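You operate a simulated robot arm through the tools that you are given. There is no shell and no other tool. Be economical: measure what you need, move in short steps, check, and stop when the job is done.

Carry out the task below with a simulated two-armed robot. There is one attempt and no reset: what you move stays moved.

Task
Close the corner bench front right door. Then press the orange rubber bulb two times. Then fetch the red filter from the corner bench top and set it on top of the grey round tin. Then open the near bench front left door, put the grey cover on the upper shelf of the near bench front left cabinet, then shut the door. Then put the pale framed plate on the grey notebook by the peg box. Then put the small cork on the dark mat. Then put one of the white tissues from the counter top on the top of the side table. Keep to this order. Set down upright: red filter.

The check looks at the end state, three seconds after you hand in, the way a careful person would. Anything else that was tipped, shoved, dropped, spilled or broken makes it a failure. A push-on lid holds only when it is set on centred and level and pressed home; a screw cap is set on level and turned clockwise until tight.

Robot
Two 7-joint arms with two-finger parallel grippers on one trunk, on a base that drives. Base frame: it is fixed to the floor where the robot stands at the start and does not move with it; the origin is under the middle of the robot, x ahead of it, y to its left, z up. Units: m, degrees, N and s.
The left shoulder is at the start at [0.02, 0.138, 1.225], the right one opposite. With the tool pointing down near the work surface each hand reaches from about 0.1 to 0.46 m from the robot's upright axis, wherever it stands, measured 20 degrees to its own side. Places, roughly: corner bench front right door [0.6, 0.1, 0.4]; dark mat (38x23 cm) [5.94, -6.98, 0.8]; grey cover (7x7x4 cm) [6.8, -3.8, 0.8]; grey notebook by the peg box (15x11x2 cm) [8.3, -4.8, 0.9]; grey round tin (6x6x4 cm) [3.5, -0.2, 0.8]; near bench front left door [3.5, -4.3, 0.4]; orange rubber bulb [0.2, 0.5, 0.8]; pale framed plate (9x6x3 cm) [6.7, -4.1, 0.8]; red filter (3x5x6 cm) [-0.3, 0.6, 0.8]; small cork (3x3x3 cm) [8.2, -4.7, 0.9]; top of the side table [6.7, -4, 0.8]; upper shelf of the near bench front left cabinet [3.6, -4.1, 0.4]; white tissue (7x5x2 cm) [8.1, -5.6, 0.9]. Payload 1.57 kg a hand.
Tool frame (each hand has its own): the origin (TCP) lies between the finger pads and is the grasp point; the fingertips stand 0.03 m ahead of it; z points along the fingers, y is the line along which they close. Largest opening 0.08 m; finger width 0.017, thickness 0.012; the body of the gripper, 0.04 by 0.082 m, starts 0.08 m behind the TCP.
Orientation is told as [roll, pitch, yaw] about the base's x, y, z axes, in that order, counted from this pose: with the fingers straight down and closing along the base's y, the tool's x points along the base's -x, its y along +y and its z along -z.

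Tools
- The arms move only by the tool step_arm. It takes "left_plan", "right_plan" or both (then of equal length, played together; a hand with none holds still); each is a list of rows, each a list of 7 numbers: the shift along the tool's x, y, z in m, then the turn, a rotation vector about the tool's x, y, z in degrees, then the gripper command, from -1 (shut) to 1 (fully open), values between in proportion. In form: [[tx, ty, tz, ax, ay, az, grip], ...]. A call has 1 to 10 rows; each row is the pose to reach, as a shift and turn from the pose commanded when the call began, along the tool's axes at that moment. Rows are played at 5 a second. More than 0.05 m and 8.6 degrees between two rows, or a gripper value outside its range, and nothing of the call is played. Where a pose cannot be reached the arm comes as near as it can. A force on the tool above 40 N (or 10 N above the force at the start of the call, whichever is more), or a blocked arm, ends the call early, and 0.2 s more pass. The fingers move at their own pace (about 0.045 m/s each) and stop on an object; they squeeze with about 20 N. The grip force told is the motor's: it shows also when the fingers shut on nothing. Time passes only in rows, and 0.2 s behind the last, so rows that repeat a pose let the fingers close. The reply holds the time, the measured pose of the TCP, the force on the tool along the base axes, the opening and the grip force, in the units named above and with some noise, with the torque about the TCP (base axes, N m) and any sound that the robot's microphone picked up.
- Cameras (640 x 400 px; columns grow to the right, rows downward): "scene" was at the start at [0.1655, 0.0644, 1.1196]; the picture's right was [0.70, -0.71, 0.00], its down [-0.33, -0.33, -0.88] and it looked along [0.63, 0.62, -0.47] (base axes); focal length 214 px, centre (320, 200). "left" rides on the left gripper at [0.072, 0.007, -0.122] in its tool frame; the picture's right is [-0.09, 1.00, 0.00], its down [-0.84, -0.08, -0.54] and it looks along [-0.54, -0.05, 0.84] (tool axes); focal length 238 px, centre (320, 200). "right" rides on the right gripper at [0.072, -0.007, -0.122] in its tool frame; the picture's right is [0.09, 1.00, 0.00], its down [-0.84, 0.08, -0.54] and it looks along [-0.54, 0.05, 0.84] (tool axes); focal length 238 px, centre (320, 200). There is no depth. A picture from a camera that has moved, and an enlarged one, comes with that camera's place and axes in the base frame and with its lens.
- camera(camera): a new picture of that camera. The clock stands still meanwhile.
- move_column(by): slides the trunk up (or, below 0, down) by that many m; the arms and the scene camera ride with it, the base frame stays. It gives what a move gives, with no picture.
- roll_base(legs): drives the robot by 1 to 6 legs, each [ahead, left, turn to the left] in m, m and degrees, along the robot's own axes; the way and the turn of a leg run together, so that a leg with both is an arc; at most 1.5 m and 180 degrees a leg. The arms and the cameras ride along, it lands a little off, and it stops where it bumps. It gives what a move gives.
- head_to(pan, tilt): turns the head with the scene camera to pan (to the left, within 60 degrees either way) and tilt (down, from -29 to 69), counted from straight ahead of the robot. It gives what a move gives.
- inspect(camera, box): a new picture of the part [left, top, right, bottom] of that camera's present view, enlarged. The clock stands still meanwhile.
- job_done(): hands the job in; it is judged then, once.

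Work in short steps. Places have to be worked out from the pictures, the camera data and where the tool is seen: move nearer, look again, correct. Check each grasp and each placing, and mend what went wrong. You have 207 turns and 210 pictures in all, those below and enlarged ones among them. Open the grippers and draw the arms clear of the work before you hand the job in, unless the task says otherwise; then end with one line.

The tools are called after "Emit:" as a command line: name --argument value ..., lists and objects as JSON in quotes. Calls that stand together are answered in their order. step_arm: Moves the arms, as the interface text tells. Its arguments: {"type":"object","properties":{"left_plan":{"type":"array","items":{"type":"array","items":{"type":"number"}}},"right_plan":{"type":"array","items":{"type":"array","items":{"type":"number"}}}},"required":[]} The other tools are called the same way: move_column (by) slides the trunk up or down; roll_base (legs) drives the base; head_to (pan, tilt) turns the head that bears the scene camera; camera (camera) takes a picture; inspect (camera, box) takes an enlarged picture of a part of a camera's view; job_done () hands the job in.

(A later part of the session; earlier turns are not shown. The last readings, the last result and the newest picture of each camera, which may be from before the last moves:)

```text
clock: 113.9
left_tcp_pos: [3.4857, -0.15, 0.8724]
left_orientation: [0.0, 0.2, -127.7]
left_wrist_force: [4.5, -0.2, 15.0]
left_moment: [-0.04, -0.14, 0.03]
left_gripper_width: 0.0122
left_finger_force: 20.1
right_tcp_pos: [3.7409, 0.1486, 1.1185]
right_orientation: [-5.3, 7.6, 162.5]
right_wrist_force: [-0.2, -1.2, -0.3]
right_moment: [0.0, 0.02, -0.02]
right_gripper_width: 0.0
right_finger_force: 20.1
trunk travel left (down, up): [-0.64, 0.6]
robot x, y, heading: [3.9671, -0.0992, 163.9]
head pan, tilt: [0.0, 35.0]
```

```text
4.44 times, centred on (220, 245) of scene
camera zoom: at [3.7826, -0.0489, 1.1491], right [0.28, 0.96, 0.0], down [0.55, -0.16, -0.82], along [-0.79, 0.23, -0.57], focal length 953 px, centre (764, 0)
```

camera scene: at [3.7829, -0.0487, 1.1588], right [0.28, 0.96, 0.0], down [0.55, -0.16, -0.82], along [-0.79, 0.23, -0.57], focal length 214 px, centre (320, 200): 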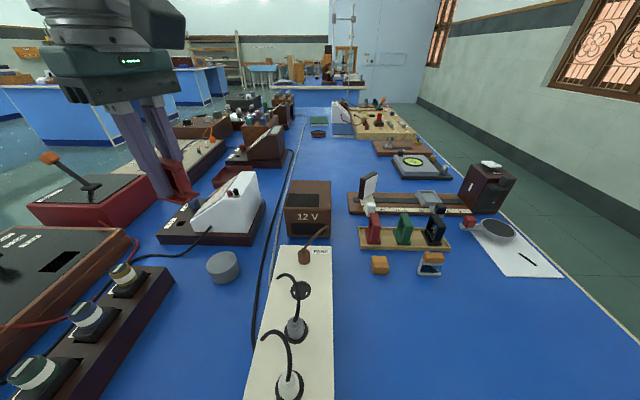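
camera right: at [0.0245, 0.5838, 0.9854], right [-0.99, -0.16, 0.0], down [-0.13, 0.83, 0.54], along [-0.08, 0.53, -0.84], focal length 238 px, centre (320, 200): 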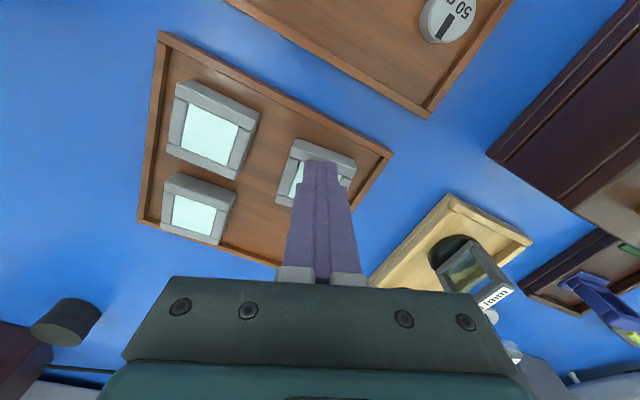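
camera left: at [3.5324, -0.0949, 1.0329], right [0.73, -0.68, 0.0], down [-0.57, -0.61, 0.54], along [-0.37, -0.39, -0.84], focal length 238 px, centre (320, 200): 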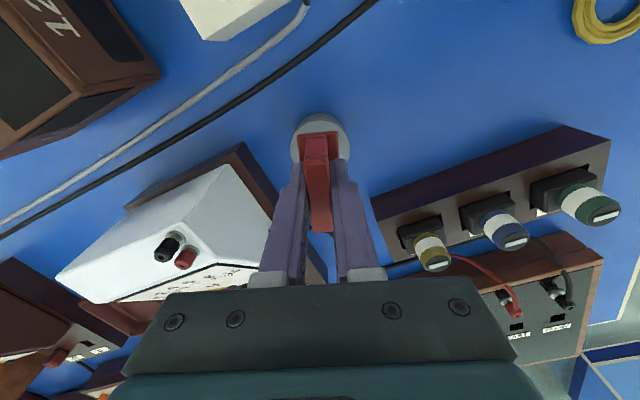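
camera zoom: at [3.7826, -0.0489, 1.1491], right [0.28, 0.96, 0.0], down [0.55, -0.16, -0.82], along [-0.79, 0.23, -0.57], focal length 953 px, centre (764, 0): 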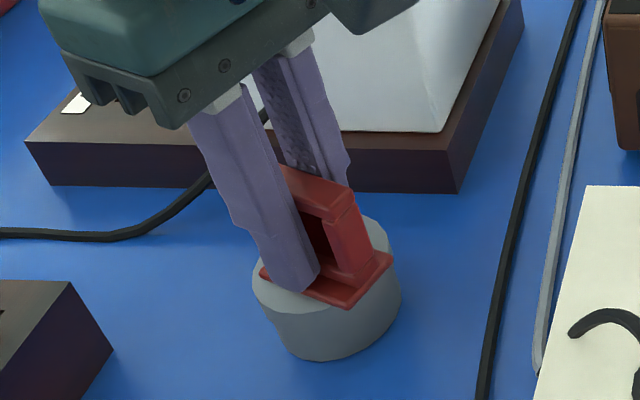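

Contact at 15 N, so the filter sits on the tin. I ease off, open the fingers modestly, and lift away.

Emit:
move_column --by 0.002

Emit:
step_arm --left_plan '[[0, 0, 0, 0, 0, 0, -0.6], [0, 0, 0, 0, 0, 0, -0.2], [0, 0, 0, 0, 0, 0, -0.1], [0, 0, 0, 0, 0, 0, -0.1], [0, 0, -0.015, 0, 0, 0, -0.1], [0, 0, -0.04, 0, 0, 0, -0.1], [0, 0, -0.08, 0, 0, 0, -0.1], [0, 0, -0.12, 0, 0, 0, -0.1], [0, 0, -0.16, 0, 0, 0, -0.1]]'

Emit:
camera --camera "scene"

Emit:
inspect --camera "scene" --box '[180, 200, 260, 290]'

```text
clock: 114.5
left_tcp_pos: [3.4855, -0.15, 0.8719]
left_orientation: [0.1, 0.0, -127.7]
left_wrist_force: [-0.9, 0.3, 0.5]
left_moment: [-0.03, 0.03, 0.01]
left_gripper_width: 0.0124
left_finger_force: 20.2
right_tcp_pos: [3.741, 0.1483, 1.1199]
right_orientation: [-5.4, 7.5, 162.5]
right_wrist_force: [0.2, -0.7, -0.1]
right_moment: [0.01, -0.02, -0.01]
right_gripper_width: 0.0
right_finger_force: 20.1
trunk travel left (down, up): [-0.642, 0.598]
robot x, y, heading: [3.9624, -0.1021, 163.7]
head pan, tilt: [0.0, 35.0]
```

```text
clock: 116.5
left_tcp_pos: [3.486, -0.1493, 1.0328]
left_orientation: [0.0, 0.1, -127.8]
left_wrist_force: [-0.4, -0.2, -0.9]
left_moment: [-0.01, 0.01, 0.01]
left_gripper_width: 0.0359
left_finger_force: 0.0
right_tcp_pos: [3.7413, 0.1499, 1.1207]
right_orientation: [-5.4, 7.5, 162.4]
right_wrist_force: [0.6, -0.3, 0.1]
right_moment: [0.01, -0.01, 0.0]
right_gripper_width: 0.0
right_finger_force: 20.2
trunk travel left (down, up): [-0.642, 0.598]
robot x, y, heading: [3.9614, -0.1007, 163.7]
head pan, tilt: [0.0, 35.0]
```

```text
147 pictures are left
camera scene: at [3.7828, -0.0487, 1.1508], right [0.28, 0.96, 0.0], down [0.55, -0.16, -0.82], along [-0.79, 0.23, -0.57], focal length 214 px, centre (320, 200)
```

scene: 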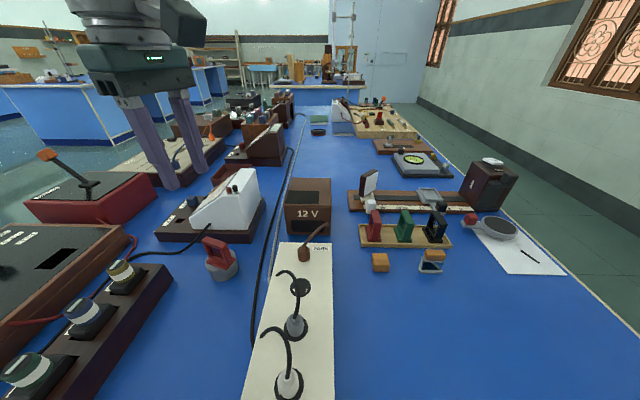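

```text
4.44 times, centred on (220, 245) of scene
camera zoom: at [3.7828, -0.0487, 1.1508], right [0.28, 0.96, 0.0], down [0.55, -0.16, -0.82], along [-0.79, 0.23, -0.57], focal length 953 px, centre (764, 0)
```

zoom: 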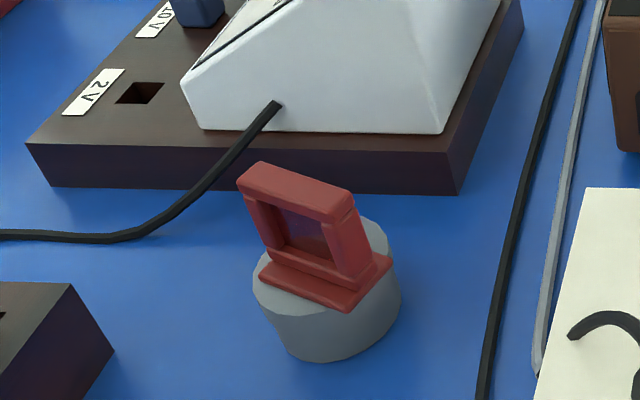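

The red filter stands upright on the tin. I back out from the bench end and turn toward the near bench to survey.

Emit:
roll_base --legs '[[-0.55, 0, 0], [0, 0, 125]]'

Emit:
head_to --pan 0 --tilt 12

Emit:
camera --camera "scene"

Emit:
head_to --pan -55 --tilt 12

Emit:
camera --camera "scene"

```text
clock: 124.8
left_tcp_pos: [4.8116, -0.6124, 1.0324]
left_orientation: [0.1, 0.1, -1.9]
left_wrist_force: [-0.9, 0.7, 0.2]
left_moment: [0.01, 0.01, 0.01]
left_gripper_width: 0.0361
left_finger_force: 0.1
right_tcp_pos: [4.4196, -0.5805, 1.121]
right_orientation: [-5.5, 7.5, -71.7]
right_wrist_force: [-0.2, -0.5, 0.0]
right_moment: [-0.02, -0.01, 0.0]
right_gripper_width: 0.0001
right_finger_force: 19.9
trunk travel left (down, up): [-0.642, 0.598]
robot x, y, heading: [4.4912, -0.2552, -70.6]
head pan, tilt: [0.0, 35.0]
```

```text
clock: 125.7
left_tcp_pos: [4.8115, -0.6143, 1.0343]
left_orientation: [0.0, 0.1, -2.0]
left_wrist_force: [0.5, 0.5, -0.2]
left_moment: [-0.01, 0.02, 0.01]
left_gripper_width: 0.0358
left_finger_force: 0.0
right_tcp_pos: [4.4191, -0.5806, 1.1201]
right_orientation: [-5.4, 7.4, -71.7]
right_wrist_force: [0.7, -0.8, 0.2]
right_moment: [0.0, 0.01, -0.02]
right_gripper_width: 0.0002
right_finger_force: 19.8
trunk travel left (down, up): [-0.642, 0.598]
robot x, y, heading: [4.4951, -0.2537, -70.6]
head pan, tilt: [0.0, 12.0]
```

```text
145 pictures are left
camera scene: at [4.5597, -0.4364, 1.1876], right [-0.94, -0.34, 0.0], down [-0.07, 0.2, -0.98], along [0.33, -0.92, -0.21], focal length 214 px, centre (320, 200)
```

scene: 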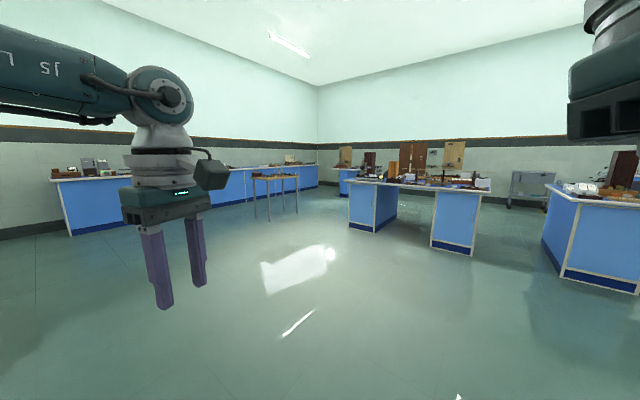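

```text
clock: 127.0
left_tcp_pos: [4.8112, -0.6127, 1.0335]
left_orientation: [0.0, -0.1, -1.9]
left_wrist_force: [-0.6, -0.3, -0.8]
left_moment: [0.01, -0.01, -0.01]
left_gripper_width: 0.0359
left_finger_force: 0.1
right_tcp_pos: [4.4201, -0.5807, 1.1211]
right_orientation: [-5.5, 7.6, -71.7]
right_wrist_force: [0.6, 0.2, -0.3]
right_moment: [0.03, 0.01, 0.0]
right_gripper_width: 0.0001
right_finger_force: 19.6
trunk travel left (down, up): [-0.642, 0.598]
robot x, y, heading: [4.4945, -0.2519, -70.3]
head pan, tilt: [-55.0, 12.0]
```

```text
144 pictures are left
camera scene: at [4.4745, -0.4246, 1.1877], right [-0.82, 0.58, 0.0], down [0.12, 0.17, -0.98], along [-0.57, -0.8, -0.21], focal length 214 px, centre (320, 200)
```

scene: 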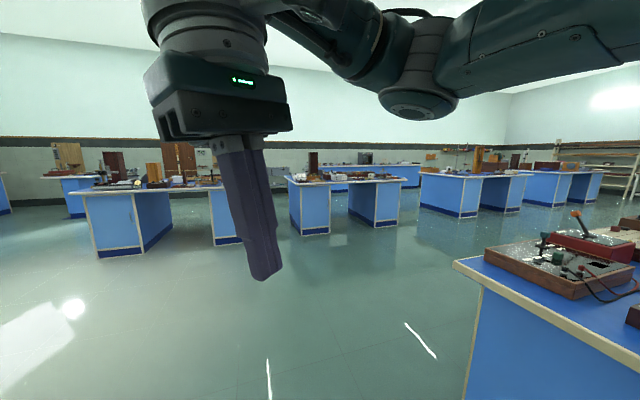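

The near bench's north face runs from (3.6,-3.3) to (5.3,-3.75), so its front door at (3.5,-4.3) faces south. I'll go around its east end, past the side table.

Emit:
roll_base --legs '[[1.3, 0.08, 0], [1.3, 0.08, 0], [1.0, 0.09, 0], [1.3, -0.45, 0], [0, 0, 142]]'

Emit:
head_to --pan 0 --tilt 20

Emit:
camera --camera "scene"

Emit:
head_to --pan 55 --tilt 20

Emit:
camera --camera "scene"

```text
clock: 156.8
left_tcp_pos: [5.9212, -4.4751, 1.0333]
left_orientation: [-0.1, 0.2, 138.9]
left_wrist_force: [-0.2, 0.2, -0.1]
left_moment: [0.01, 0.01, -0.01]
left_gripper_width: 0.0358
left_finger_force: 0.1
right_tcp_pos: [6.2042, -4.7484, 1.12]
right_orientation: [-5.5, 7.6, 69.2]
right_wrist_force: [0.1, -0.4, 0.7]
right_moment: [-0.01, -0.01, 0.0]
right_gripper_width: 0.0
right_finger_force: 20.0
trunk travel left (down, up): [-0.642, 0.598]
robot x, y, heading: [5.9374, -4.9549, 70.6]
head pan, tilt: [-55.0, 12.0]
```

```text
clock: 158.1
left_tcp_pos: [5.9203, -4.4756, 1.0334]
left_orientation: [0.0, 0.1, 139.1]
left_wrist_force: [0.3, 0.2, 0.6]
left_moment: [0.01, -0.01, 0.03]
left_gripper_width: 0.0358
left_finger_force: 0.2
right_tcp_pos: [6.2051, -4.7476, 1.1207]
right_orientation: [-5.4, 7.6, 69.3]
right_wrist_force: [-0.3, -0.6, -0.1]
right_moment: [-0.02, 0.01, 0.01]
right_gripper_width: 0.0001
right_finger_force: 20.0
trunk travel left (down, up): [-0.642, 0.598]
robot x, y, heading: [5.9458, -4.9559, 70.5]
head pan, tilt: [0.0, 20.0]
```

```text
143 pictures are left
camera scene: at [6.0072, -4.7721, 1.1747], right [0.94, -0.33, 0.0], down [-0.11, -0.32, -0.94], along [0.31, 0.89, -0.34], focal length 214 px, centre (320, 200)
```

scene: 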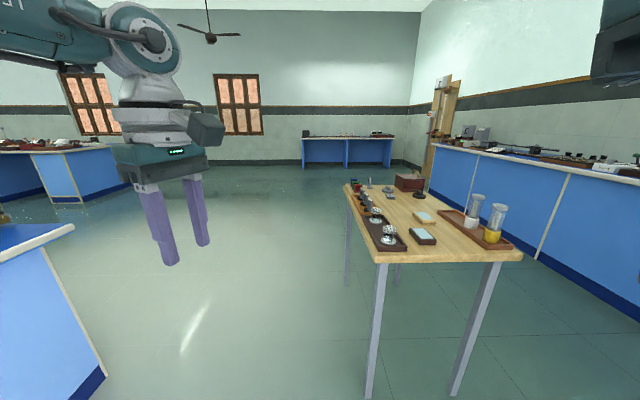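

```text
clock: 159.3
left_tcp_pos: [5.9206, -4.4759, 1.0334]
left_orientation: [-0.1, 0.2, 139.1]
left_wrist_force: [0.2, 0.0, 0.1]
left_moment: [0.02, 0.0, 0.02]
left_gripper_width: 0.036
left_finger_force: 0.1
right_tcp_pos: [6.2038, -4.7471, 1.1204]
right_orientation: [-5.4, 7.4, 69.3]
right_wrist_force: [-0.5, 0.3, 0.1]
right_moment: [-0.01, -0.02, 0.01]
right_gripper_width: 0.0
right_finger_force: 19.8
trunk travel left (down, up): [-0.642, 0.598]
robot x, y, heading: [5.9407, -4.9543, 70.7]
head pan, tilt: [55.0, 20.0]
```

```text
142 pictures are left
camera scene: at [5.9221, -4.7841, 1.1747], right [0.81, 0.58, 0.0], down [0.2, -0.28, -0.94], along [-0.55, 0.76, -0.34], focal length 214 px, centre (320, 200)
```

scene: 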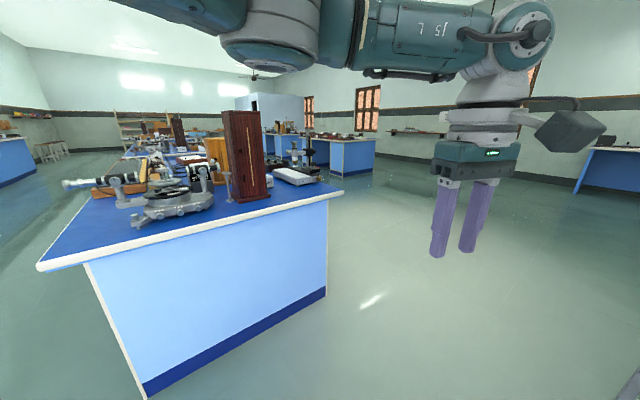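

The side table with the cover and plate is to the right. I back off further and move along the bench's south side to face the door.

Emit:
roll_base --legs '[[-0.75, 0, 0], [-0.25, 1.25, 0], [-0.25, 1.25, 0], [0, 0, 1.8]]'

Emit:
head_to --pan 0 --tilt 35

Emit:
camera --camera "scene"

```text
clock: 175.7
left_tcp_pos: [3.1327, -4.8295, 1.0332]
left_orientation: [0.0, 0.1, 141.5]
left_wrist_force: [-0.1, 0.5, -0.5]
left_moment: [0.02, 0.01, 0.03]
left_gripper_width: 0.0359
left_finger_force: 0.1
right_tcp_pos: [3.4271, -5.0893, 1.1194]
right_orientation: [-5.4, 7.5, 71.7]
right_wrist_force: [-0.1, -1.1, 0.0]
right_moment: [-0.01, 0.03, -0.01]
right_gripper_width: 0.0
right_finger_force: 19.9
trunk travel left (down, up): [-0.642, 0.598]
robot x, y, heading: [3.1759, -5.3085, 72.9]
head pan, tilt: [55.0, 20.0]
```

```text
clock: 176.9
left_tcp_pos: [3.1337, -4.829, 1.0329]
left_orientation: [0.1, 0.2, 141.6]
left_wrist_force: [0.1, 0.2, -0.8]
left_moment: [0.01, 0.0, 0.0]
left_gripper_width: 0.0362
left_finger_force: 0.0
right_tcp_pos: [3.4293, -5.0889, 1.1199]
right_orientation: [-5.4, 7.5, 71.7]
right_wrist_force: [-0.1, -0.8, 0.5]
right_moment: [0.01, -0.01, -0.02]
right_gripper_width: 0.0001
right_finger_force: 19.7
trunk travel left (down, up): [-0.642, 0.598]
robot x, y, heading: [3.1772, -5.31, 73.1]
head pan, tilt: [0.0, 35.0]
```

```text
141 pictures are left
camera scene: at [3.23, -5.127, 1.1508], right [0.96, -0.29, 0.0], down [-0.17, -0.55, -0.82], along [0.24, 0.78, -0.57], focal length 214 px, centre (320, 200)
```

scene: 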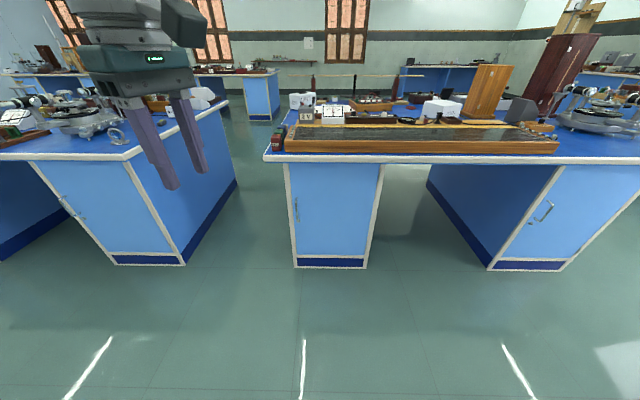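

The left cabinet door has a vertical bar handle on its left side at about (3.37,-4.27), z 0.41–0.56, with the hinge on the right. I tuck the left hand back and tilt the right hand to point forward, open.

Emit:
step_arm --left_plan '[[-0.01, 0.036, 0, 0, 0, 0, 0], [-0.02, 0.07, 0, 0, 0, 0, 0], [-0.03, 0.105, 0, 0, 0, 0, 0], [-0.04, 0.14, 0, 0, 0, 0, 0], [-0.05, 0.175, 0, 0, 0, 0, 0], [-0.06, 0.21, 0, 0, 0, 0, 0], [-0.066, 0.24, 0, 0, 0, 0, 0], [-0.066, 0.24, 0, 0, 0, 0, 0], [-0.066, 0.24, 0, 0, 0, 0, 0]]' --right_plan '[[-0.012, 0, 0, -0.4, -8.2, 0.4, 0], [-0.024, 0, 0, -0.9, -16.4, 0.8, 0], [-0.036, 0, 0, -1.3, -24.6, 1.2, 0.2], [-0.048, 0, 0, -1.8, -32.8, 1.6, 0.2], [-0.06, 0, 0, -2.2, -41, 2, 0.2], [-0.07, 0, 0, -2.6, -49.2, 2.4, 0.2], [-0.08, 0, 0, -3, -57.4, 2.8, 0.2], [-0.09, 0, 0, -3.5, -65, 3.1, 0.2], [-0.1, 0, 0, -3.9, -72.5, 3.5, 0.2]]'

```text
clock: 178.9
left_tcp_pos: [2.9324, -4.9762, 1.0319]
left_orientation: [0.0, 0.0, 141.6]
left_wrist_force: [-0.1, 0.4, 0.1]
left_moment: [0.0, 0.0, -0.07]
left_gripper_width: 0.0402
left_finger_force: 0.1
right_tcp_pos: [3.4579, -4.9939, 1.106]
right_orientation: [-2.1, -57.5, 72.9]
right_wrist_force: [1.1, 0.3, -0.5]
right_moment: [-0.02, -0.01, 0.04]
right_gripper_width: 0.0479
right_finger_force: 0.0
right hand out of reach, approached as far as the arm can: row 7, 8, 9
trunk travel left (down, up): [-0.642, 0.598]
robot x, y, heading: [3.1715, -5.3083, 73.2]
head pan, tilt: [0.0, 35.0]
```

The wrist limit gives pitch -57°, which is enough for the handle. I lower the trunk 0.6 m.

Emit:
move_column --by -0.4

Emit:
move_column --by -0.22

Emit:
roll_base --legs '[[0, 0.29, 0], [0.4, 0, 0]]'

Emit:
camera --camera "right"

Emit:
camera --camera "scene"

```text
clock: 182.8
left_tcp_pos: [2.9317, -4.9758, 0.6322]
left_orientation: [0.0, 0.2, 141.5]
left_wrist_force: [0.1, -0.3, 0.1]
left_moment: [-0.04, -0.02, 0.0]
left_gripper_width: 0.0399
left_finger_force: 0.0
right_tcp_pos: [3.4578, -4.9932, 0.7067]
right_orientation: [-2.1, -57.5, 72.8]
right_wrist_force: [-0.5, -0.2, 0.3]
right_moment: [0.01, 0.01, 0.02]
right_gripper_width: 0.0479
right_finger_force: 0.1
trunk travel left (down, up): [-0.242, 0.998]
robot x, y, heading: [3.1724, -5.3049, 72.9]
head pan, tilt: [0.0, 35.0]
```

```text
clock: 185.1
left_tcp_pos: [2.9319, -4.976, 0.4124]
left_orientation: [0.0, 0.2, 141.5]
left_wrist_force: [0.4, -0.2, 0.5]
left_moment: [0.0, 0.01, 0.01]
left_gripper_width: 0.0396
left_finger_force: 0.0
right_tcp_pos: [3.4584, -4.9942, 0.4859]
right_orientation: [-2.0, -57.5, 72.8]
right_wrist_force: [-0.2, 0.4, 0.5]
right_moment: [0.02, 0.03, -0.03]
right_gripper_width: 0.0481
right_finger_force: 0.1
trunk travel left (down, up): [-0.022, 1.218]
robot x, y, heading: [3.1757, -5.3057, 73.1]
head pan, tilt: [0.0, 35.0]
```

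```text
clock: 189.2
left_tcp_pos: [2.771, -4.5076, 0.4132]
left_orientation: [0.2, 0.1, 141.6]
left_wrist_force: [0.0, 0.0, 0.8]
left_moment: [0.04, 0.0, -0.01]
left_gripper_width: 0.0399
left_finger_force: 0.1
right_tcp_pos: [3.2969, -4.5245, 0.4853]
right_orientation: [-1.9, -57.4, 73.0]
right_wrist_force: [-0.5, -0.1, 0.2]
right_moment: [0.01, 0.01, 0.0]
right_gripper_width: 0.048
right_finger_force: 0.1
trunk travel left (down, up): [-0.022, 1.218]
robot x, y, heading: [3.012, -4.8367, 72.8]
head pan, tilt: [0.0, 35.0]
```

```text
140 pictures are left
camera right: at [3.2576, -4.662, 0.4916], right [-0.96, 0.27, -0.1], down [-0.09, 0.02, 1.0], along [0.27, 0.96, 0.0], focal length 238 px, centre (320, 200)
```

right: 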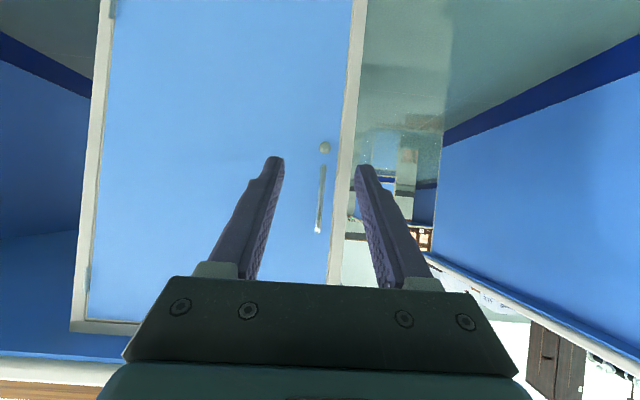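

```text
139 pictures are left
camera scene: at [3.0698, -4.6587, 0.5306], right [0.96, -0.29, 0.0], down [-0.17, -0.55, -0.82], along [0.24, 0.78, -0.57], focal length 214 px, centre (320, 200)
```

scene: 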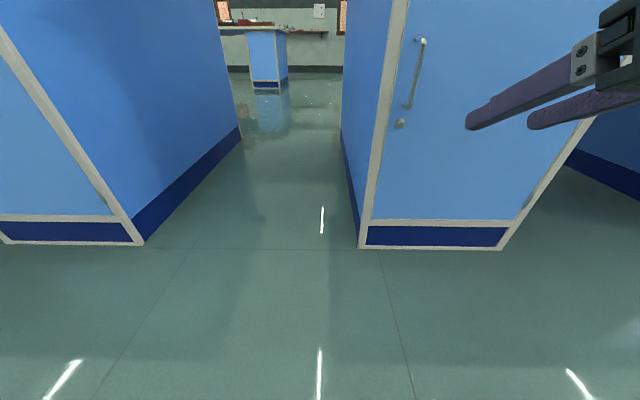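

Triangulating gives the handle at (3.365,-4.280), z 0.44–0.55, straight ahead of the right hand. I drive forward most of the way.

Emit:
roll_base --legs '[[0.2, 0.005, 0]]'

Emit:
camera --camera "right"

```text
clock: 190.8
left_tcp_pos: [2.8232, -4.3169, 0.4131]
left_orientation: [0.0, 0.3, 141.5]
left_wrist_force: [0.6, -1.2, 0.2]
left_moment: [0.03, 0.01, 0.01]
left_gripper_width: 0.0398
left_finger_force: 0.1
right_tcp_pos: [3.3502, -4.3352, 0.4847]
right_orientation: [-2.0, -57.4, 72.9]
right_wrist_force: [0.0, -1.2, -0.2]
right_moment: [0.02, -0.01, 0.02]
right_gripper_width: 0.0481
right_finger_force: 0.0
trunk travel left (down, up): [-0.022, 1.218]
robot x, y, heading: [3.0714, -4.6437, 73.1]
head pan, tilt: [0.0, 35.0]
```

```text
138 pictures are left
camera right: at [3.3105, -4.4709, 0.4914], right [-0.96, 0.27, -0.1], down [-0.09, 0.03, 1.0], along [0.27, 0.96, 0.0], focal length 238 px, centre (320, 200)
```

right: 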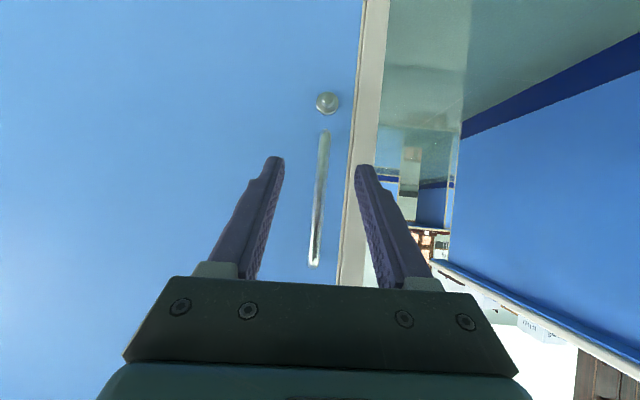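

The handle is between the fingers, about 5.5 cm ahead of the TCP. I extend the arm 5 cm and close.

Emit:
step_arm --right_plan '[[-0.011, 0, 0.017, 0, 0, 0, 0.2], [-0.022, 0, 0.034, 0, 0, 0, 0.2], [-0.028, 0, 0.043, 0, 0, 0, 0.2], [-0.028, 0, 0.043, 0, 0, 0, -0.4], [-0.028, 0, 0.043, 0, 0, 0, -1], [-0.028, 0, 0.043, 0, 0, 0, -1], [-0.028, 0, 0.043, 0, 0, 0, -1]]'

Emit:
camera --camera "right"

```text
clock: 192.4
left_tcp_pos: [2.8239, -4.3134, 0.4133]
left_orientation: [0.1, 0.1, 141.7]
left_wrist_force: [-0.5, 0.0, 0.6]
left_moment: [-0.01, 0.0, 0.02]
left_gripper_width: 0.0404
left_finger_force: 0.2
right_tcp_pos: [3.3646, -4.2829, 0.4868]
right_orientation: [-1.6, -57.5, 72.8]
right_wrist_force: [-3.1, 1.0, 0.8]
right_moment: [0.03, 0.49, 0.02]
right_gripper_width: 0.0098
right_finger_force: 28.0
trunk travel left (down, up): [-0.022, 1.218]
robot x, y, heading: [3.0665, -4.6441, 72.9]
head pan, tilt: [0.0, 35.0]
```

```text
137 pictures are left
camera right: at [3.3255, -4.4199, 0.4926], right [-0.96, 0.27, -0.09], down [-0.09, 0.02, 1.0], along [0.27, 0.96, 0.0], focal length 238 px, centre (320, 200)
```

right: 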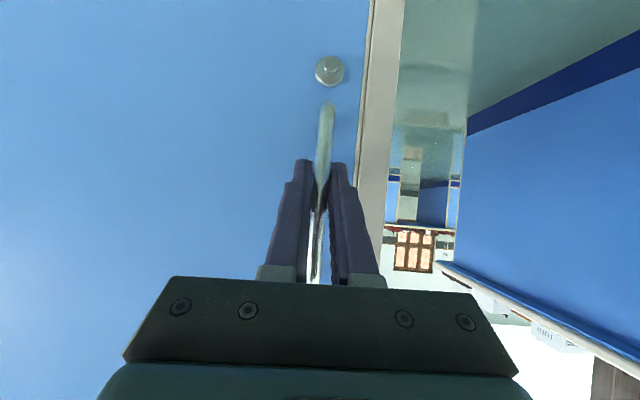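

Handle gripped (9.8 mm). I pull by driving back along the door's arc.

Emit:
roll_base --legs '[[-0.07, -0.006, 0], [-0.07, -0.019, 0]]'

Emit:
camera --camera "right"

```text
clock: 194.1
left_tcp_pos: [2.8147, -4.4526, 0.4133]
left_orientation: [-0.2, 0.2, 141.5]
left_wrist_force: [0.3, 1.8, -0.3]
left_moment: [-0.02, 0.0, -0.01]
left_gripper_width: 0.04
left_finger_force: 0.1
right_tcp_pos: [3.3566, -4.4226, 0.4869]
right_orientation: [-2.5, -57.4, 73.2]
right_wrist_force: [18.0, 2.9, -8.1]
right_moment: [-0.07, 0.58, 0.1]
right_gripper_width: 0.0101
right_finger_force: 28.5
trunk travel left (down, up): [-0.022, 1.218]
robot x, y, heading: [3.05, -4.7885, 73.0]
head pan, tilt: [0.0, 35.0]
```

```text
136 pictures are left
camera right: at [3.3174, -4.5588, 0.4935], right [-0.96, 0.28, -0.1], down [-0.1, 0.03, 0.99], along [0.28, 0.96, 0.0], focal length 238 px, centre (320, 200)
```

right: 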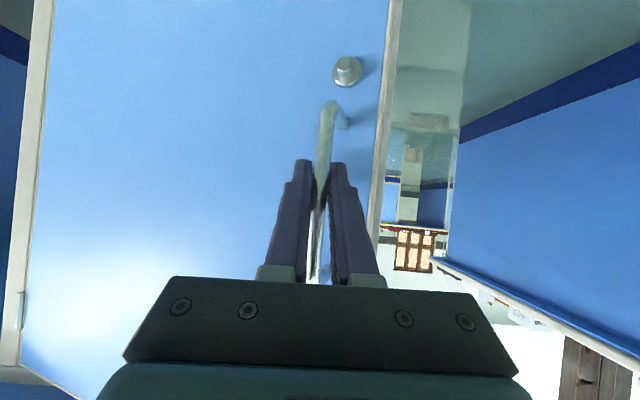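

The door is opening, with a slight sideways pull. I continue along a tighter arc.

Emit:
roll_base --legs '[[-0.06, -0.038, 0], [-0.06, -0.055, 0]]'

Emit:
camera --camera "right"

Emit:
camera --camera "scene"

```text
clock: 195.7
left_tcp_pos: [2.8608, -4.5919, 0.4151]
left_orientation: [-0.1, -0.2, 141.6]
left_wrist_force: [-0.5, 0.6, -0.4]
left_moment: [-0.01, 0.02, 0.02]
left_gripper_width: 0.0402
left_finger_force: 0.1
right_tcp_pos: [3.4023, -4.5617, 0.4848]
right_orientation: [-1.9, -57.4, 72.8]
right_wrist_force: [-3.9, -1.1, 10.6]
right_moment: [0.35, 0.44, 0.08]
right_gripper_width: 0.0099
right_finger_force: 28.4
trunk travel left (down, up): [-0.022, 1.218]
robot x, y, heading: [3.1036, -4.9258, 73.1]
head pan, tilt: [0.0, 35.0]
```

```text
135 pictures are left
camera right: at [3.3626, -4.6979, 0.4922], right [-0.96, 0.27, -0.1], down [-0.09, 0.03, 1.0], along [0.28, 0.96, 0.0], focal length 238 px, centre (320, 200)
```

right: 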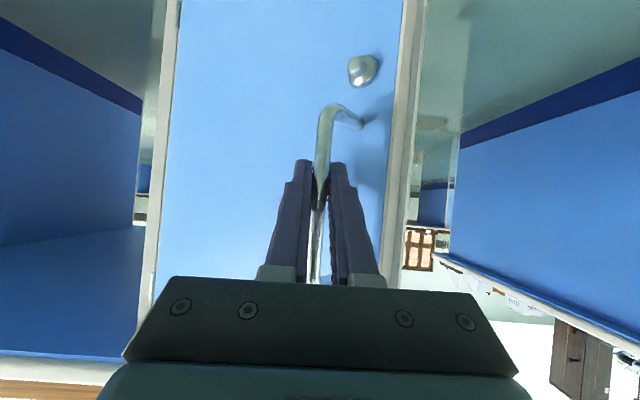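

```text
134 pictures are left
camera scene: at [3.1583, -4.7432, 0.5312], right [0.96, -0.29, 0.0], down [-0.17, -0.55, -0.82], along [0.24, 0.79, -0.57], focal length 214 px, centre (320, 200)
```

scene: 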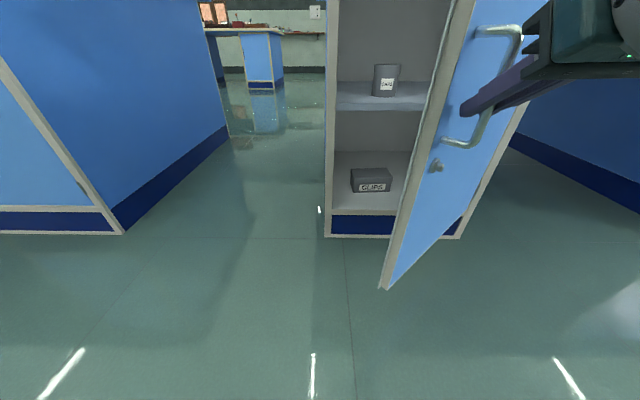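

About 50° open, and the cabinet shows a jar on the upper shelf. I open a bit further, to about 70°.

Emit:
roll_base --legs '[[-0.045, -0.065, 0], [-0.02, -0.055, 0]]'

Emit:
camera --camera "right"

Emit:
camera --camera "scene"

```text
clock: 197.3
left_tcp_pos: [2.9463, -4.6911, 0.4147]
left_orientation: [0.2, -0.2, 141.7]
left_wrist_force: [-0.2, 0.2, 0.9]
left_moment: [-0.08, -0.06, -0.01]
left_gripper_width: 0.0401
left_finger_force: 0.1
right_tcp_pos: [3.4895, -4.6602, 0.4818]
right_orientation: [-1.6, -57.0, 72.6]
right_wrist_force: [-9.8, -8.1, -4.4]
right_moment: [0.41, 0.16, -0.03]
right_gripper_width: 0.0099
right_finger_force: 28.1
trunk travel left (down, up): [-0.022, 1.218]
robot x, y, heading: [3.2024, -5.0221, 73.3]
head pan, tilt: [0.0, 35.0]
```

```text
133 pictures are left
camera right: at [3.4497, -4.7973, 0.4893], right [-0.96, 0.27, -0.09], down [-0.09, 0.03, 1.0], along [0.27, 0.96, -0.01], focal length 238 px, centre (320, 200)
```

right: 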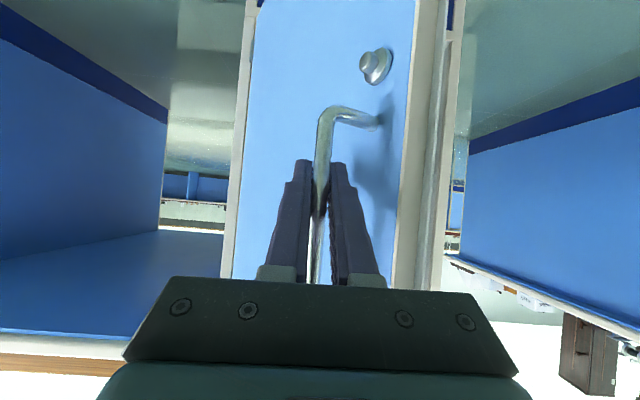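

```text
132 pictures are left
camera scene: at [3.246, -4.8421, 0.5305], right [0.96, -0.29, -0.01], down [-0.17, -0.55, -0.82], along [0.23, 0.78, -0.57], focal length 214 px, centre (320, 200)
```

scene: 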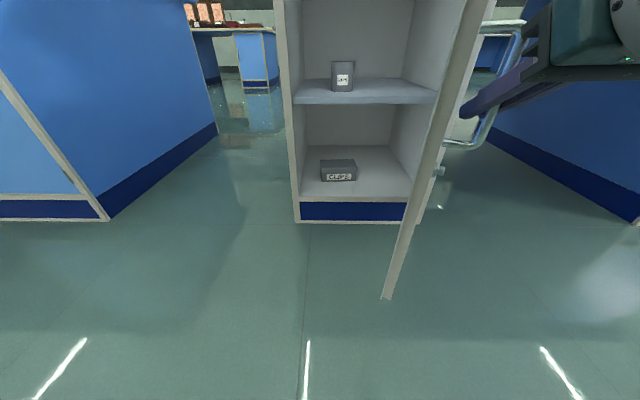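

The door is open about 75°, which is wide enough. I release the handle slightly and draw the hand back.

Emit:
step_arm --right_plan '[[0, 0, 0, 0, 0, 0, -0.4], [0, 0, 0, 0, 0, 0, -0.3], [0.01, 0, -0.017, 0, 0, 0, -0.3], [0.022, 0, -0.034, 0, 0, 0, -0.3], [0.038, 0, -0.06, 0, 0, 0, -0.3], [0.05, 0, -0.08, 0, 0, 0, -0.3]]'

Emit:
camera --camera "right"

```text
clock: 198.8
left_tcp_pos: [2.9573, -4.6921, 0.4131]
left_orientation: [-0.1, 0.2, 141.7]
left_wrist_force: [0.0, 0.1, -0.1]
left_moment: [-0.03, 0.02, -0.01]
left_gripper_width: 0.0403
left_finger_force: 0.0
right_tcp_pos: [3.4744, -4.7124, 0.4764]
right_orientation: [-2.2, -57.0, 73.1]
right_wrist_force: [1.0, -0.2, -0.4]
right_moment: [0.04, 0.05, 0.03]
right_gripper_width: 0.0281
right_finger_force: 0.0
right hand out of reach, approached as far as the arm can: row 5, 6
trunk travel left (down, up): [-0.022, 1.218]
robot x, y, heading: [3.2004, -5.0232, 72.8]
head pan, tilt: [0.0, 35.0]
```

```text
131 pictures are left
camera right: at [3.4355, -4.8482, 0.4834], right [-0.96, 0.27, -0.1], down [-0.09, 0.03, 1.0], along [0.27, 0.96, -0.01], focal length 238 px, centre (320, 200)
```

right: 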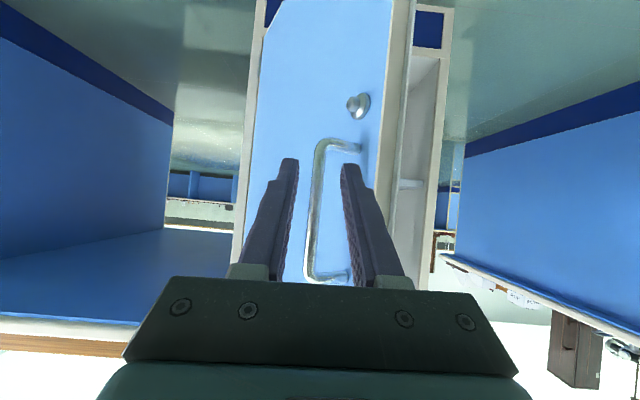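

The hand is free of the handle. I back away and raise the trunk before driving to the side table.

Emit:
roll_base --legs '[[-0.35, 0, 0]]'

Emit:
move_column --by 0.4

Emit:
move_column --by 0.25

Emit:
camera --camera "scene"

```text
clock: 201.0
left_tcp_pos: [2.8556, -5.0292, 0.4133]
left_orientation: [-0.1, 0.1, 141.7]
left_wrist_force: [-0.8, 0.2, 0.0]
left_moment: [-0.02, 0.01, 0.0]
left_gripper_width: 0.0401
left_finger_force: 0.0
right_tcp_pos: [3.3718, -5.0492, 0.4763]
right_orientation: [-2.3, -57.0, 73.1]
right_wrist_force: [-0.3, 0.0, 0.7]
right_moment: [0.03, 0.02, -0.01]
right_gripper_width: 0.0278
right_finger_force: 0.0
trunk travel left (down, up): [-0.022, 1.218]
robot x, y, heading: [3.0943, -5.3591, 73.3]
head pan, tilt: [0.0, 35.0]
```

```text
clock: 204.9
left_tcp_pos: [2.8551, -5.0311, 0.813]
left_orientation: [0.0, 0.1, 141.6]
left_wrist_force: [0.1, 0.3, 0.7]
left_moment: [0.02, 0.03, 0.0]
left_gripper_width: 0.0399
left_finger_force: 0.1
right_tcp_pos: [3.3717, -5.0496, 0.8763]
right_orientation: [-2.3, -57.0, 73.2]
right_wrist_force: [-0.5, 1.2, 0.0]
right_moment: [0.0, 0.0, -0.03]
right_gripper_width: 0.0281
right_finger_force: 0.0
trunk travel left (down, up): [-0.422, 0.818]
robot x, y, heading: [3.0979, -5.3602, 73.0]
head pan, tilt: [0.0, 35.0]
```

```text
clock: 207.4
left_tcp_pos: [2.8552, -5.0302, 1.0628]
left_orientation: [0.0, 0.0, 141.7]
left_wrist_force: [-0.1, -0.2, -0.2]
left_moment: [-0.03, 0.0, 0.02]
left_gripper_width: 0.04
left_finger_force: 0.0
right_tcp_pos: [3.371, -5.0488, 1.1257]
right_orientation: [-2.2, -57.0, 73.2]
right_wrist_force: [-1.3, 0.4, 0.5]
right_moment: [-0.01, -0.02, 0.0]
right_gripper_width: 0.0281
right_finger_force: 0.0
trunk travel left (down, up): [-0.672, 0.568]
robot x, y, heading: [3.1015, -5.3559, 73.1]
head pan, tilt: [0.0, 35.0]
```

```text
130 pictures are left
camera scene: at [3.1532, -5.1811, 1.1808], right [0.96, -0.29, 0.0], down [-0.17, -0.55, -0.82], along [0.24, 0.78, -0.57], focal length 214 px, centre (320, 200)
```

scene: 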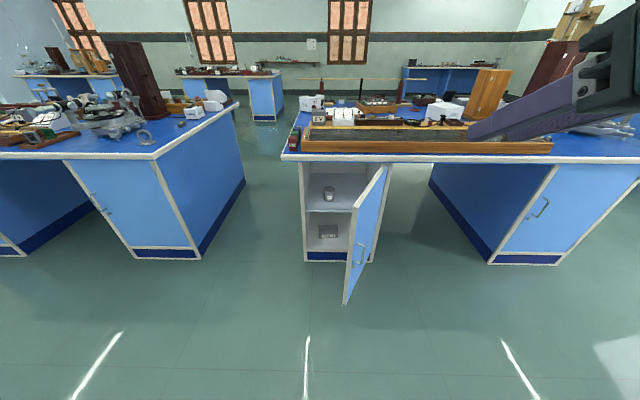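

The door stays open. I drive around to the west side of the side table, facing it.

Emit:
roll_base --legs '[[0.19, -1.3, 0], [0.19, -1.3, 0], [1.2, 0, 0], [0, 0, -91], [-0.3, 0.85, 0]]'

Emit:
head_to --pan 0 --tilt 38

Emit:
camera --camera "scene"

```text
clock: 234.1
left_tcp_pos: [6.3153, -3.4377, 1.0635]
left_orientation: [-0.1, 0.1, 51.8]
left_wrist_force: [-0.9, 0.0, 0.0]
left_moment: [0.0, -0.02, -0.01]
left_gripper_width: 0.0402
left_finger_force: 0.1
right_tcp_pos: [6.2961, -3.9553, 1.126]
right_orientation: [-2.2, -57.0, -16.8]
right_wrist_force: [-0.3, -1.2, 0.8]
right_moment: [-0.01, -0.01, 0.01]
right_gripper_width: 0.0279
right_finger_force: 0.0
trunk travel left (down, up): [-0.672, 0.568]
robot x, y, heading: [5.9886, -3.6802, -17.0]
head pan, tilt: [0.0, 35.0]
```

```text
clock: 234.7
left_tcp_pos: [6.3161, -3.4368, 1.0634]
left_orientation: [0.0, 0.1, 51.7]
left_wrist_force: [-0.5, -0.7, 0.5]
left_moment: [0.0, -0.01, 0.02]
left_gripper_width: 0.0398
left_finger_force: 0.0
right_tcp_pos: [6.2971, -3.9551, 1.1259]
right_orientation: [-2.3, -57.0, -16.8]
right_wrist_force: [-0.2, -1.4, 0.6]
right_moment: [0.03, -0.01, -0.01]
right_gripper_width: 0.0281
right_finger_force: 0.0
trunk travel left (down, up): [-0.672, 0.568]
robot x, y, heading: [5.9821, -3.6835, -16.8]
head pan, tilt: [0.0, 38.0]
```

```text
129 pictures are left
camera scene: at [6.1641, -3.7347, 1.1763], right [-0.29, -0.96, 0.0], down [-0.59, 0.18, -0.79], along [0.75, -0.23, -0.62], focal length 214 px, centre (320, 200)
```

scene: 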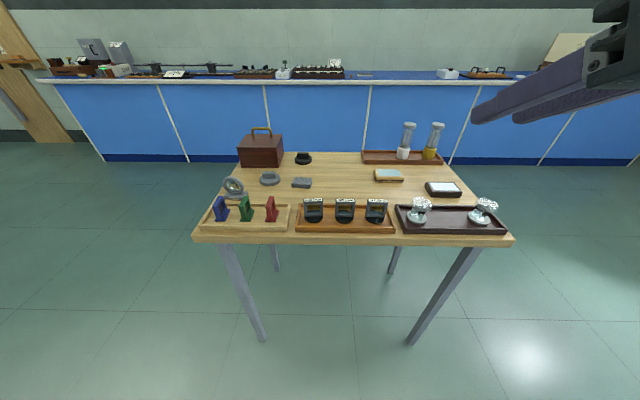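

I zoom in on the table objects to identify the grey cover and pale plate.

Emit:
inspect --camera "scene" --box '[210, 120, 350, 210]'

Emit:
inspect --camera "scene" --box '[350, 120, 490, 210]'

```text
4.44 times, centred on (280, 165) of scene
camera zoom: at [6.1641, -3.7347, 1.1763], right [-0.29, -0.96, 0.0], down [-0.59, 0.18, -0.79], along [0.75, -0.23, -0.62], focal length 953 px, centre (498, 356)
```

zoom: 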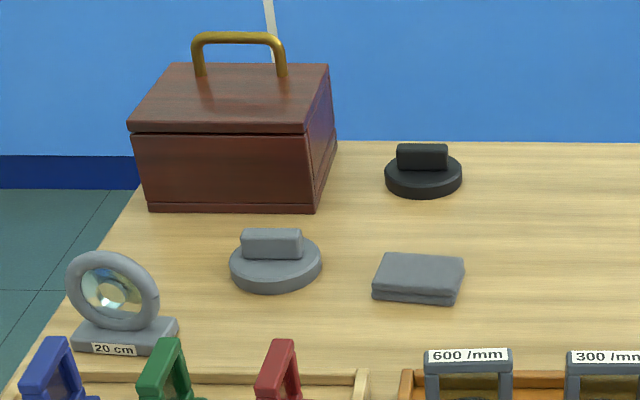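

```text
4.44 times, centred on (420, 165) of scene
camera zoom: at [6.1641, -3.7347, 1.1763], right [-0.29, -0.96, 0.0], down [-0.59, 0.18, -0.79], along [0.75, -0.23, -0.62], focal length 953 px, centre (-124, 356)
```

zoom: 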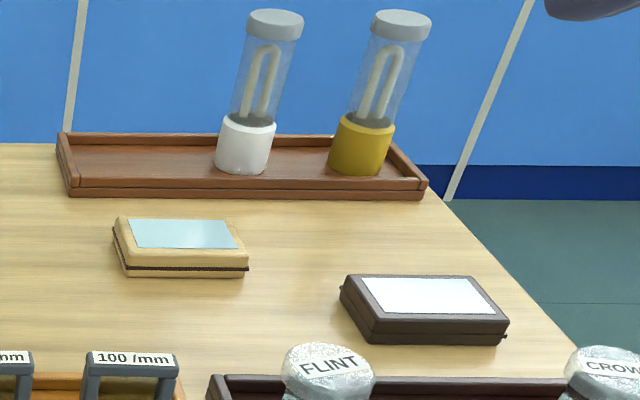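

The grey cover is a disk with a bar handle whose long axis runs along the table's length, at about (6.753,-3.751). I'll approach from the table's north end so my forward-tilted right hand can pinch the bar sideways.

Emit:
roll_base --legs '[[0.03, 0.97, 0], [0.92, 0, 0], [0, 0, -91.5]]'

Emit:
camera --camera "scene"

```text
clock: 248.1
left_tcp_pos: [7.4038, -3.374, 1.0628]
left_orientation: [0.0, 0.1, -40.5]
left_wrist_force: [0.1, -0.5, 0.5]
left_moment: [0.01, 0.0, 0.01]
left_gripper_width: 0.0399
left_finger_force: 0.1
right_tcp_pos: [6.8876, -3.3363, 1.1252]
right_orientation: [-2.1, -57.0, -109.0]
right_wrist_force: [-0.7, -0.6, 0.7]
right_moment: [-0.02, 0.01, 0.01]
right_gripper_width: 0.028
right_finger_force: 0.1
trunk travel left (down, up): [-0.672, 0.568]
robot x, y, heading: [7.1722, -3.0344, -109.2]
head pan, tilt: [0.0, 38.0]
```

```text
126 pictures are left
camera scene: at [7.1134, -3.2102, 1.1762], right [-0.95, 0.33, 0.0], down [0.2, 0.58, -0.79], along [-0.26, -0.75, -0.62], focal length 214 px, centre (320, 200)
```

scene: 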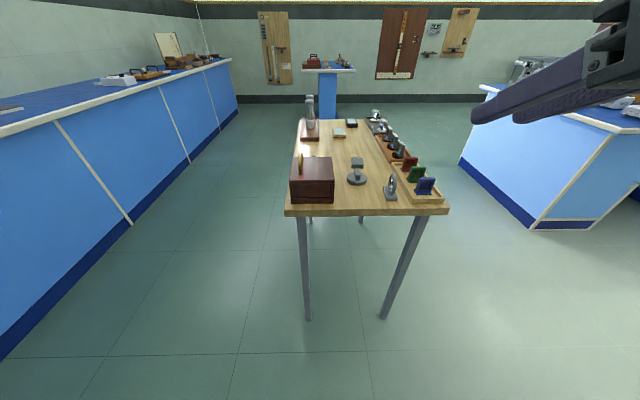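

Intersecting the two views puts the cover at (6.793,-3.753) with its disk top near z 0.79, so the table top is about 0.775. I test whether the right hand can tilt further when extended forward.

Emit:
step_arm --right_plan '[[-0.02, 0, 0.03, 0, 0, 0, 0.2], [-0.04, 0, 0.06, 0, 0, 0, 0.2], [-0.06, 0, 0.092, 0, 0, 0, 0.2], [-0.06, 0, 0.092, 0, -6, 0, 0.2], [-0.06, 0, 0.092, 0, -12, 0, 0.2], [-0.06, 0, 0.092, 0, -18, 0, 0.2]]'

Emit:
inspect --camera "scene" --box '[300, 130, 440, 220]'

```text
clock: 249.5
left_tcp_pos: [7.4042, -3.3737, 1.0633]
left_orientation: [0.0, 0.1, -40.4]
left_wrist_force: [0.9, 0.7, -0.6]
left_moment: [0.01, 0.02, -0.01]
left_gripper_width: 0.04
left_finger_force: 0.2
right_tcp_pos: [6.8645, -3.4435, 1.1246]
right_orientation: [-0.8, -61.1, -108.6]
right_wrist_force: [0.3, -1.4, 0.3]
right_moment: [0.01, 0.04, 0.0]
right_gripper_width: 0.048
right_finger_force: 0.1
right hand out of reach, approached as far as the arm can: row 4, 5, 6
trunk travel left (down, up): [-0.672, 0.568]
robot x, y, heading: [7.1739, -3.0349, -108.8]
head pan, tilt: [0.0, 38.0]
```

```text
4.44 times, centred on (370, 175) of scene
camera zoom: at [7.1134, -3.2102, 1.1762], right [-0.95, 0.33, 0.0], down [0.2, 0.58, -0.79], along [-0.26, -0.75, -0.62], focal length 953 px, centre (98, 311)
```

zoom: 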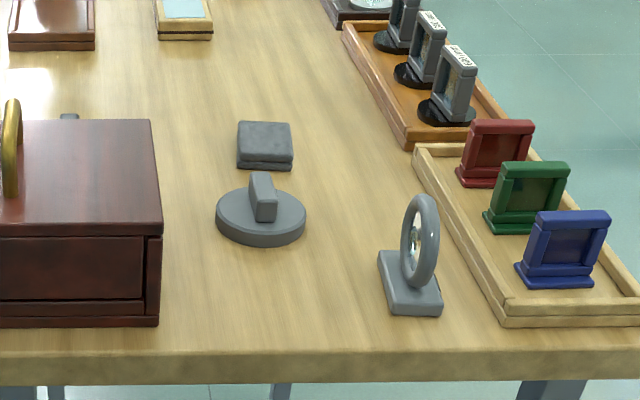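

The tilt limit is about -61°, which will do. I drive forward 0.30 and slightly left, then lower the trunk partway.

Emit:
roll_base --legs '[[0.3, 0.031, 0]]'

Emit:
move_column --by -0.23

Emit:
camera --camera "right"

Emit:
camera --camera "scene"

```text
clock: 251.5
left_tcp_pos: [7.3372, -3.6673, 1.0637]
left_orientation: [0.0, 0.1, -40.4]
left_wrist_force: [-0.4, 0.4, -0.1]
left_moment: [0.03, -0.01, 0.0]
left_gripper_width: 0.0402
left_finger_force: 0.1
right_tcp_pos: [6.7995, -3.7378, 1.1257]
right_orientation: [-0.8, -61.2, -108.5]
right_wrist_force: [0.1, 0.7, 1.2]
right_moment: [-0.02, -0.01, 0.0]
right_gripper_width: 0.0479
right_finger_force: 0.1
trunk travel left (down, up): [-0.672, 0.568]
robot x, y, heading: [7.1032, -3.333, -108.6]
head pan, tilt: [0.0, 38.0]
```

```text
clock: 254.0
left_tcp_pos: [7.338, -3.6668, 0.8321]
left_orientation: [0.0, 0.1, -40.3]
left_wrist_force: [-0.6, -0.4, -0.2]
left_moment: [-0.03, -0.01, -0.01]
left_gripper_width: 0.0403
left_finger_force: 0.0
right_tcp_pos: [6.7984, -3.7378, 0.8948]
right_orientation: [-0.8, -61.1, -108.4]
right_wrist_force: [-0.7, -0.4, -0.2]
right_moment: [0.0, -0.01, 0.01]
right_gripper_width: 0.0476
right_finger_force: 0.1
trunk travel left (down, up): [-0.442, 0.798]
robot x, y, heading: [7.1062, -3.3274, -109.0]
head pan, tilt: [0.0, 38.0]
```

```text
124 pictures are left
camera right: at [6.8384, -3.6024, 0.8922], right [0.96, -0.28, -0.09], down [0.1, 0.04, 0.99], along [-0.28, -0.96, 0.07], focal length 238 px, centre (320, 200)
```

right: 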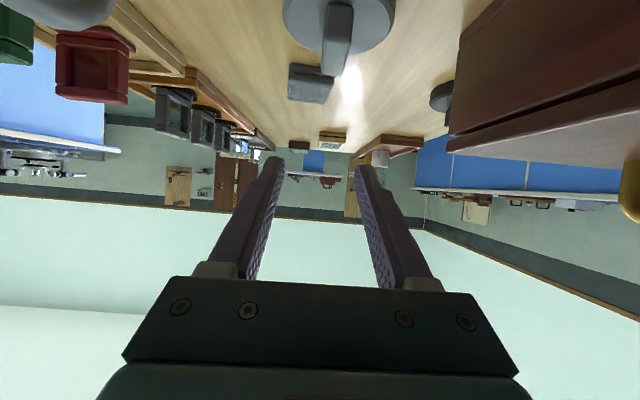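

```text
123 pictures are left
camera scene: at [7.0463, -3.5044, 0.9463], right [-0.95, 0.32, 0.0], down [0.2, 0.58, -0.79], along [-0.25, -0.75, -0.62], focal length 214 px, centre (320, 200)
```

scene: 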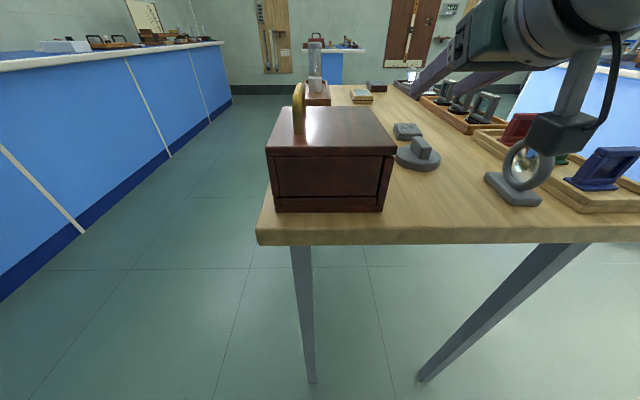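

The bar's centre is at about (6.797,-3.752) with its top near z 0.81, and the TCP is nearly above it. I lower 6 cm with a small forward correction.

Emit:
step_arm --right_plan '[[0.015, 0.002, 0.014, 0, 0, 0, 0.1], [0.031, 0.0036, 0.027, 0, 0, 0, 0.1], [0.046, 0.0036, 0.041, 0, 0, 0, 0.1]]'

Emit:
inspect --camera "scene" --box '[360, 90, 500, 190]'

Emit:
camera --camera "right"

```text
clock: 254.5
left_tcp_pos: [7.3366, -3.6712, 0.8347]
left_orientation: [-0.3, 0.1, -40.2]
left_wrist_force: [0.0, 0.3, -0.3]
left_moment: [-0.03, 0.0, 0.01]
left_gripper_width: 0.0402
left_finger_force: 0.2
right_tcp_pos: [6.7818, -3.7187, 0.8142]
right_orientation: [11.8, -54.2, -126.1]
right_wrist_force: [4.3, -1.5, 39.6]
right_moment: [-1.21, -0.78, 0.08]
right_gripper_width: 0.0522
right_finger_force: 4.3
right hand out of reach, approached as far as the arm can: row 2
trunk travel left (down, up): [-0.442, 0.798]
robot x, y, heading: [7.1051, -3.3257, -108.8]
head pan, tilt: [0.0, 38.0]
stopped in row 2 (right hand): the force on the tool passed its limit at 155 N (the readings are from after the stop); the commanded pose is now the measured one
```

```text
4.00 times, centred on (430, 140) of scene
camera zoom: at [7.0454, -3.5078, 0.9477], right [-0.95, 0.32, 0.0], down [0.2, 0.58, -0.79], along [-0.25, -0.75, -0.61], focal length 858 px, centre (-120, 440)
```

zoom: 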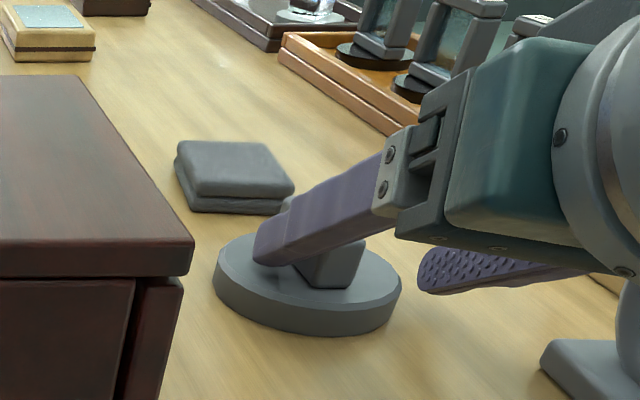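

```text
121 pictures are left
camera right: at [6.836, -3.5889, 0.8253], right [0.92, -0.4, 0.05], down [-0.06, -0.02, 1.0], along [-0.39, -0.92, -0.04], focal length 238 px, centre (320, 200)
```

right: 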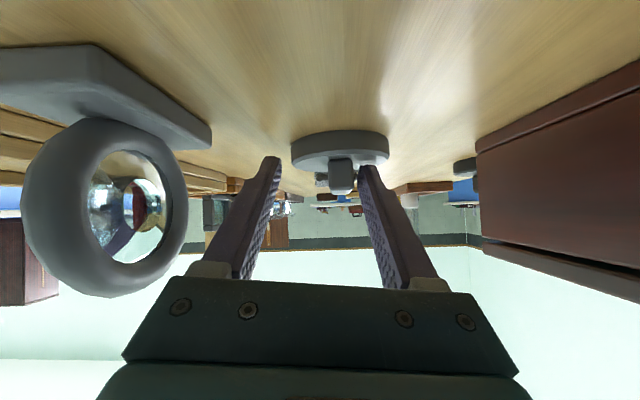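

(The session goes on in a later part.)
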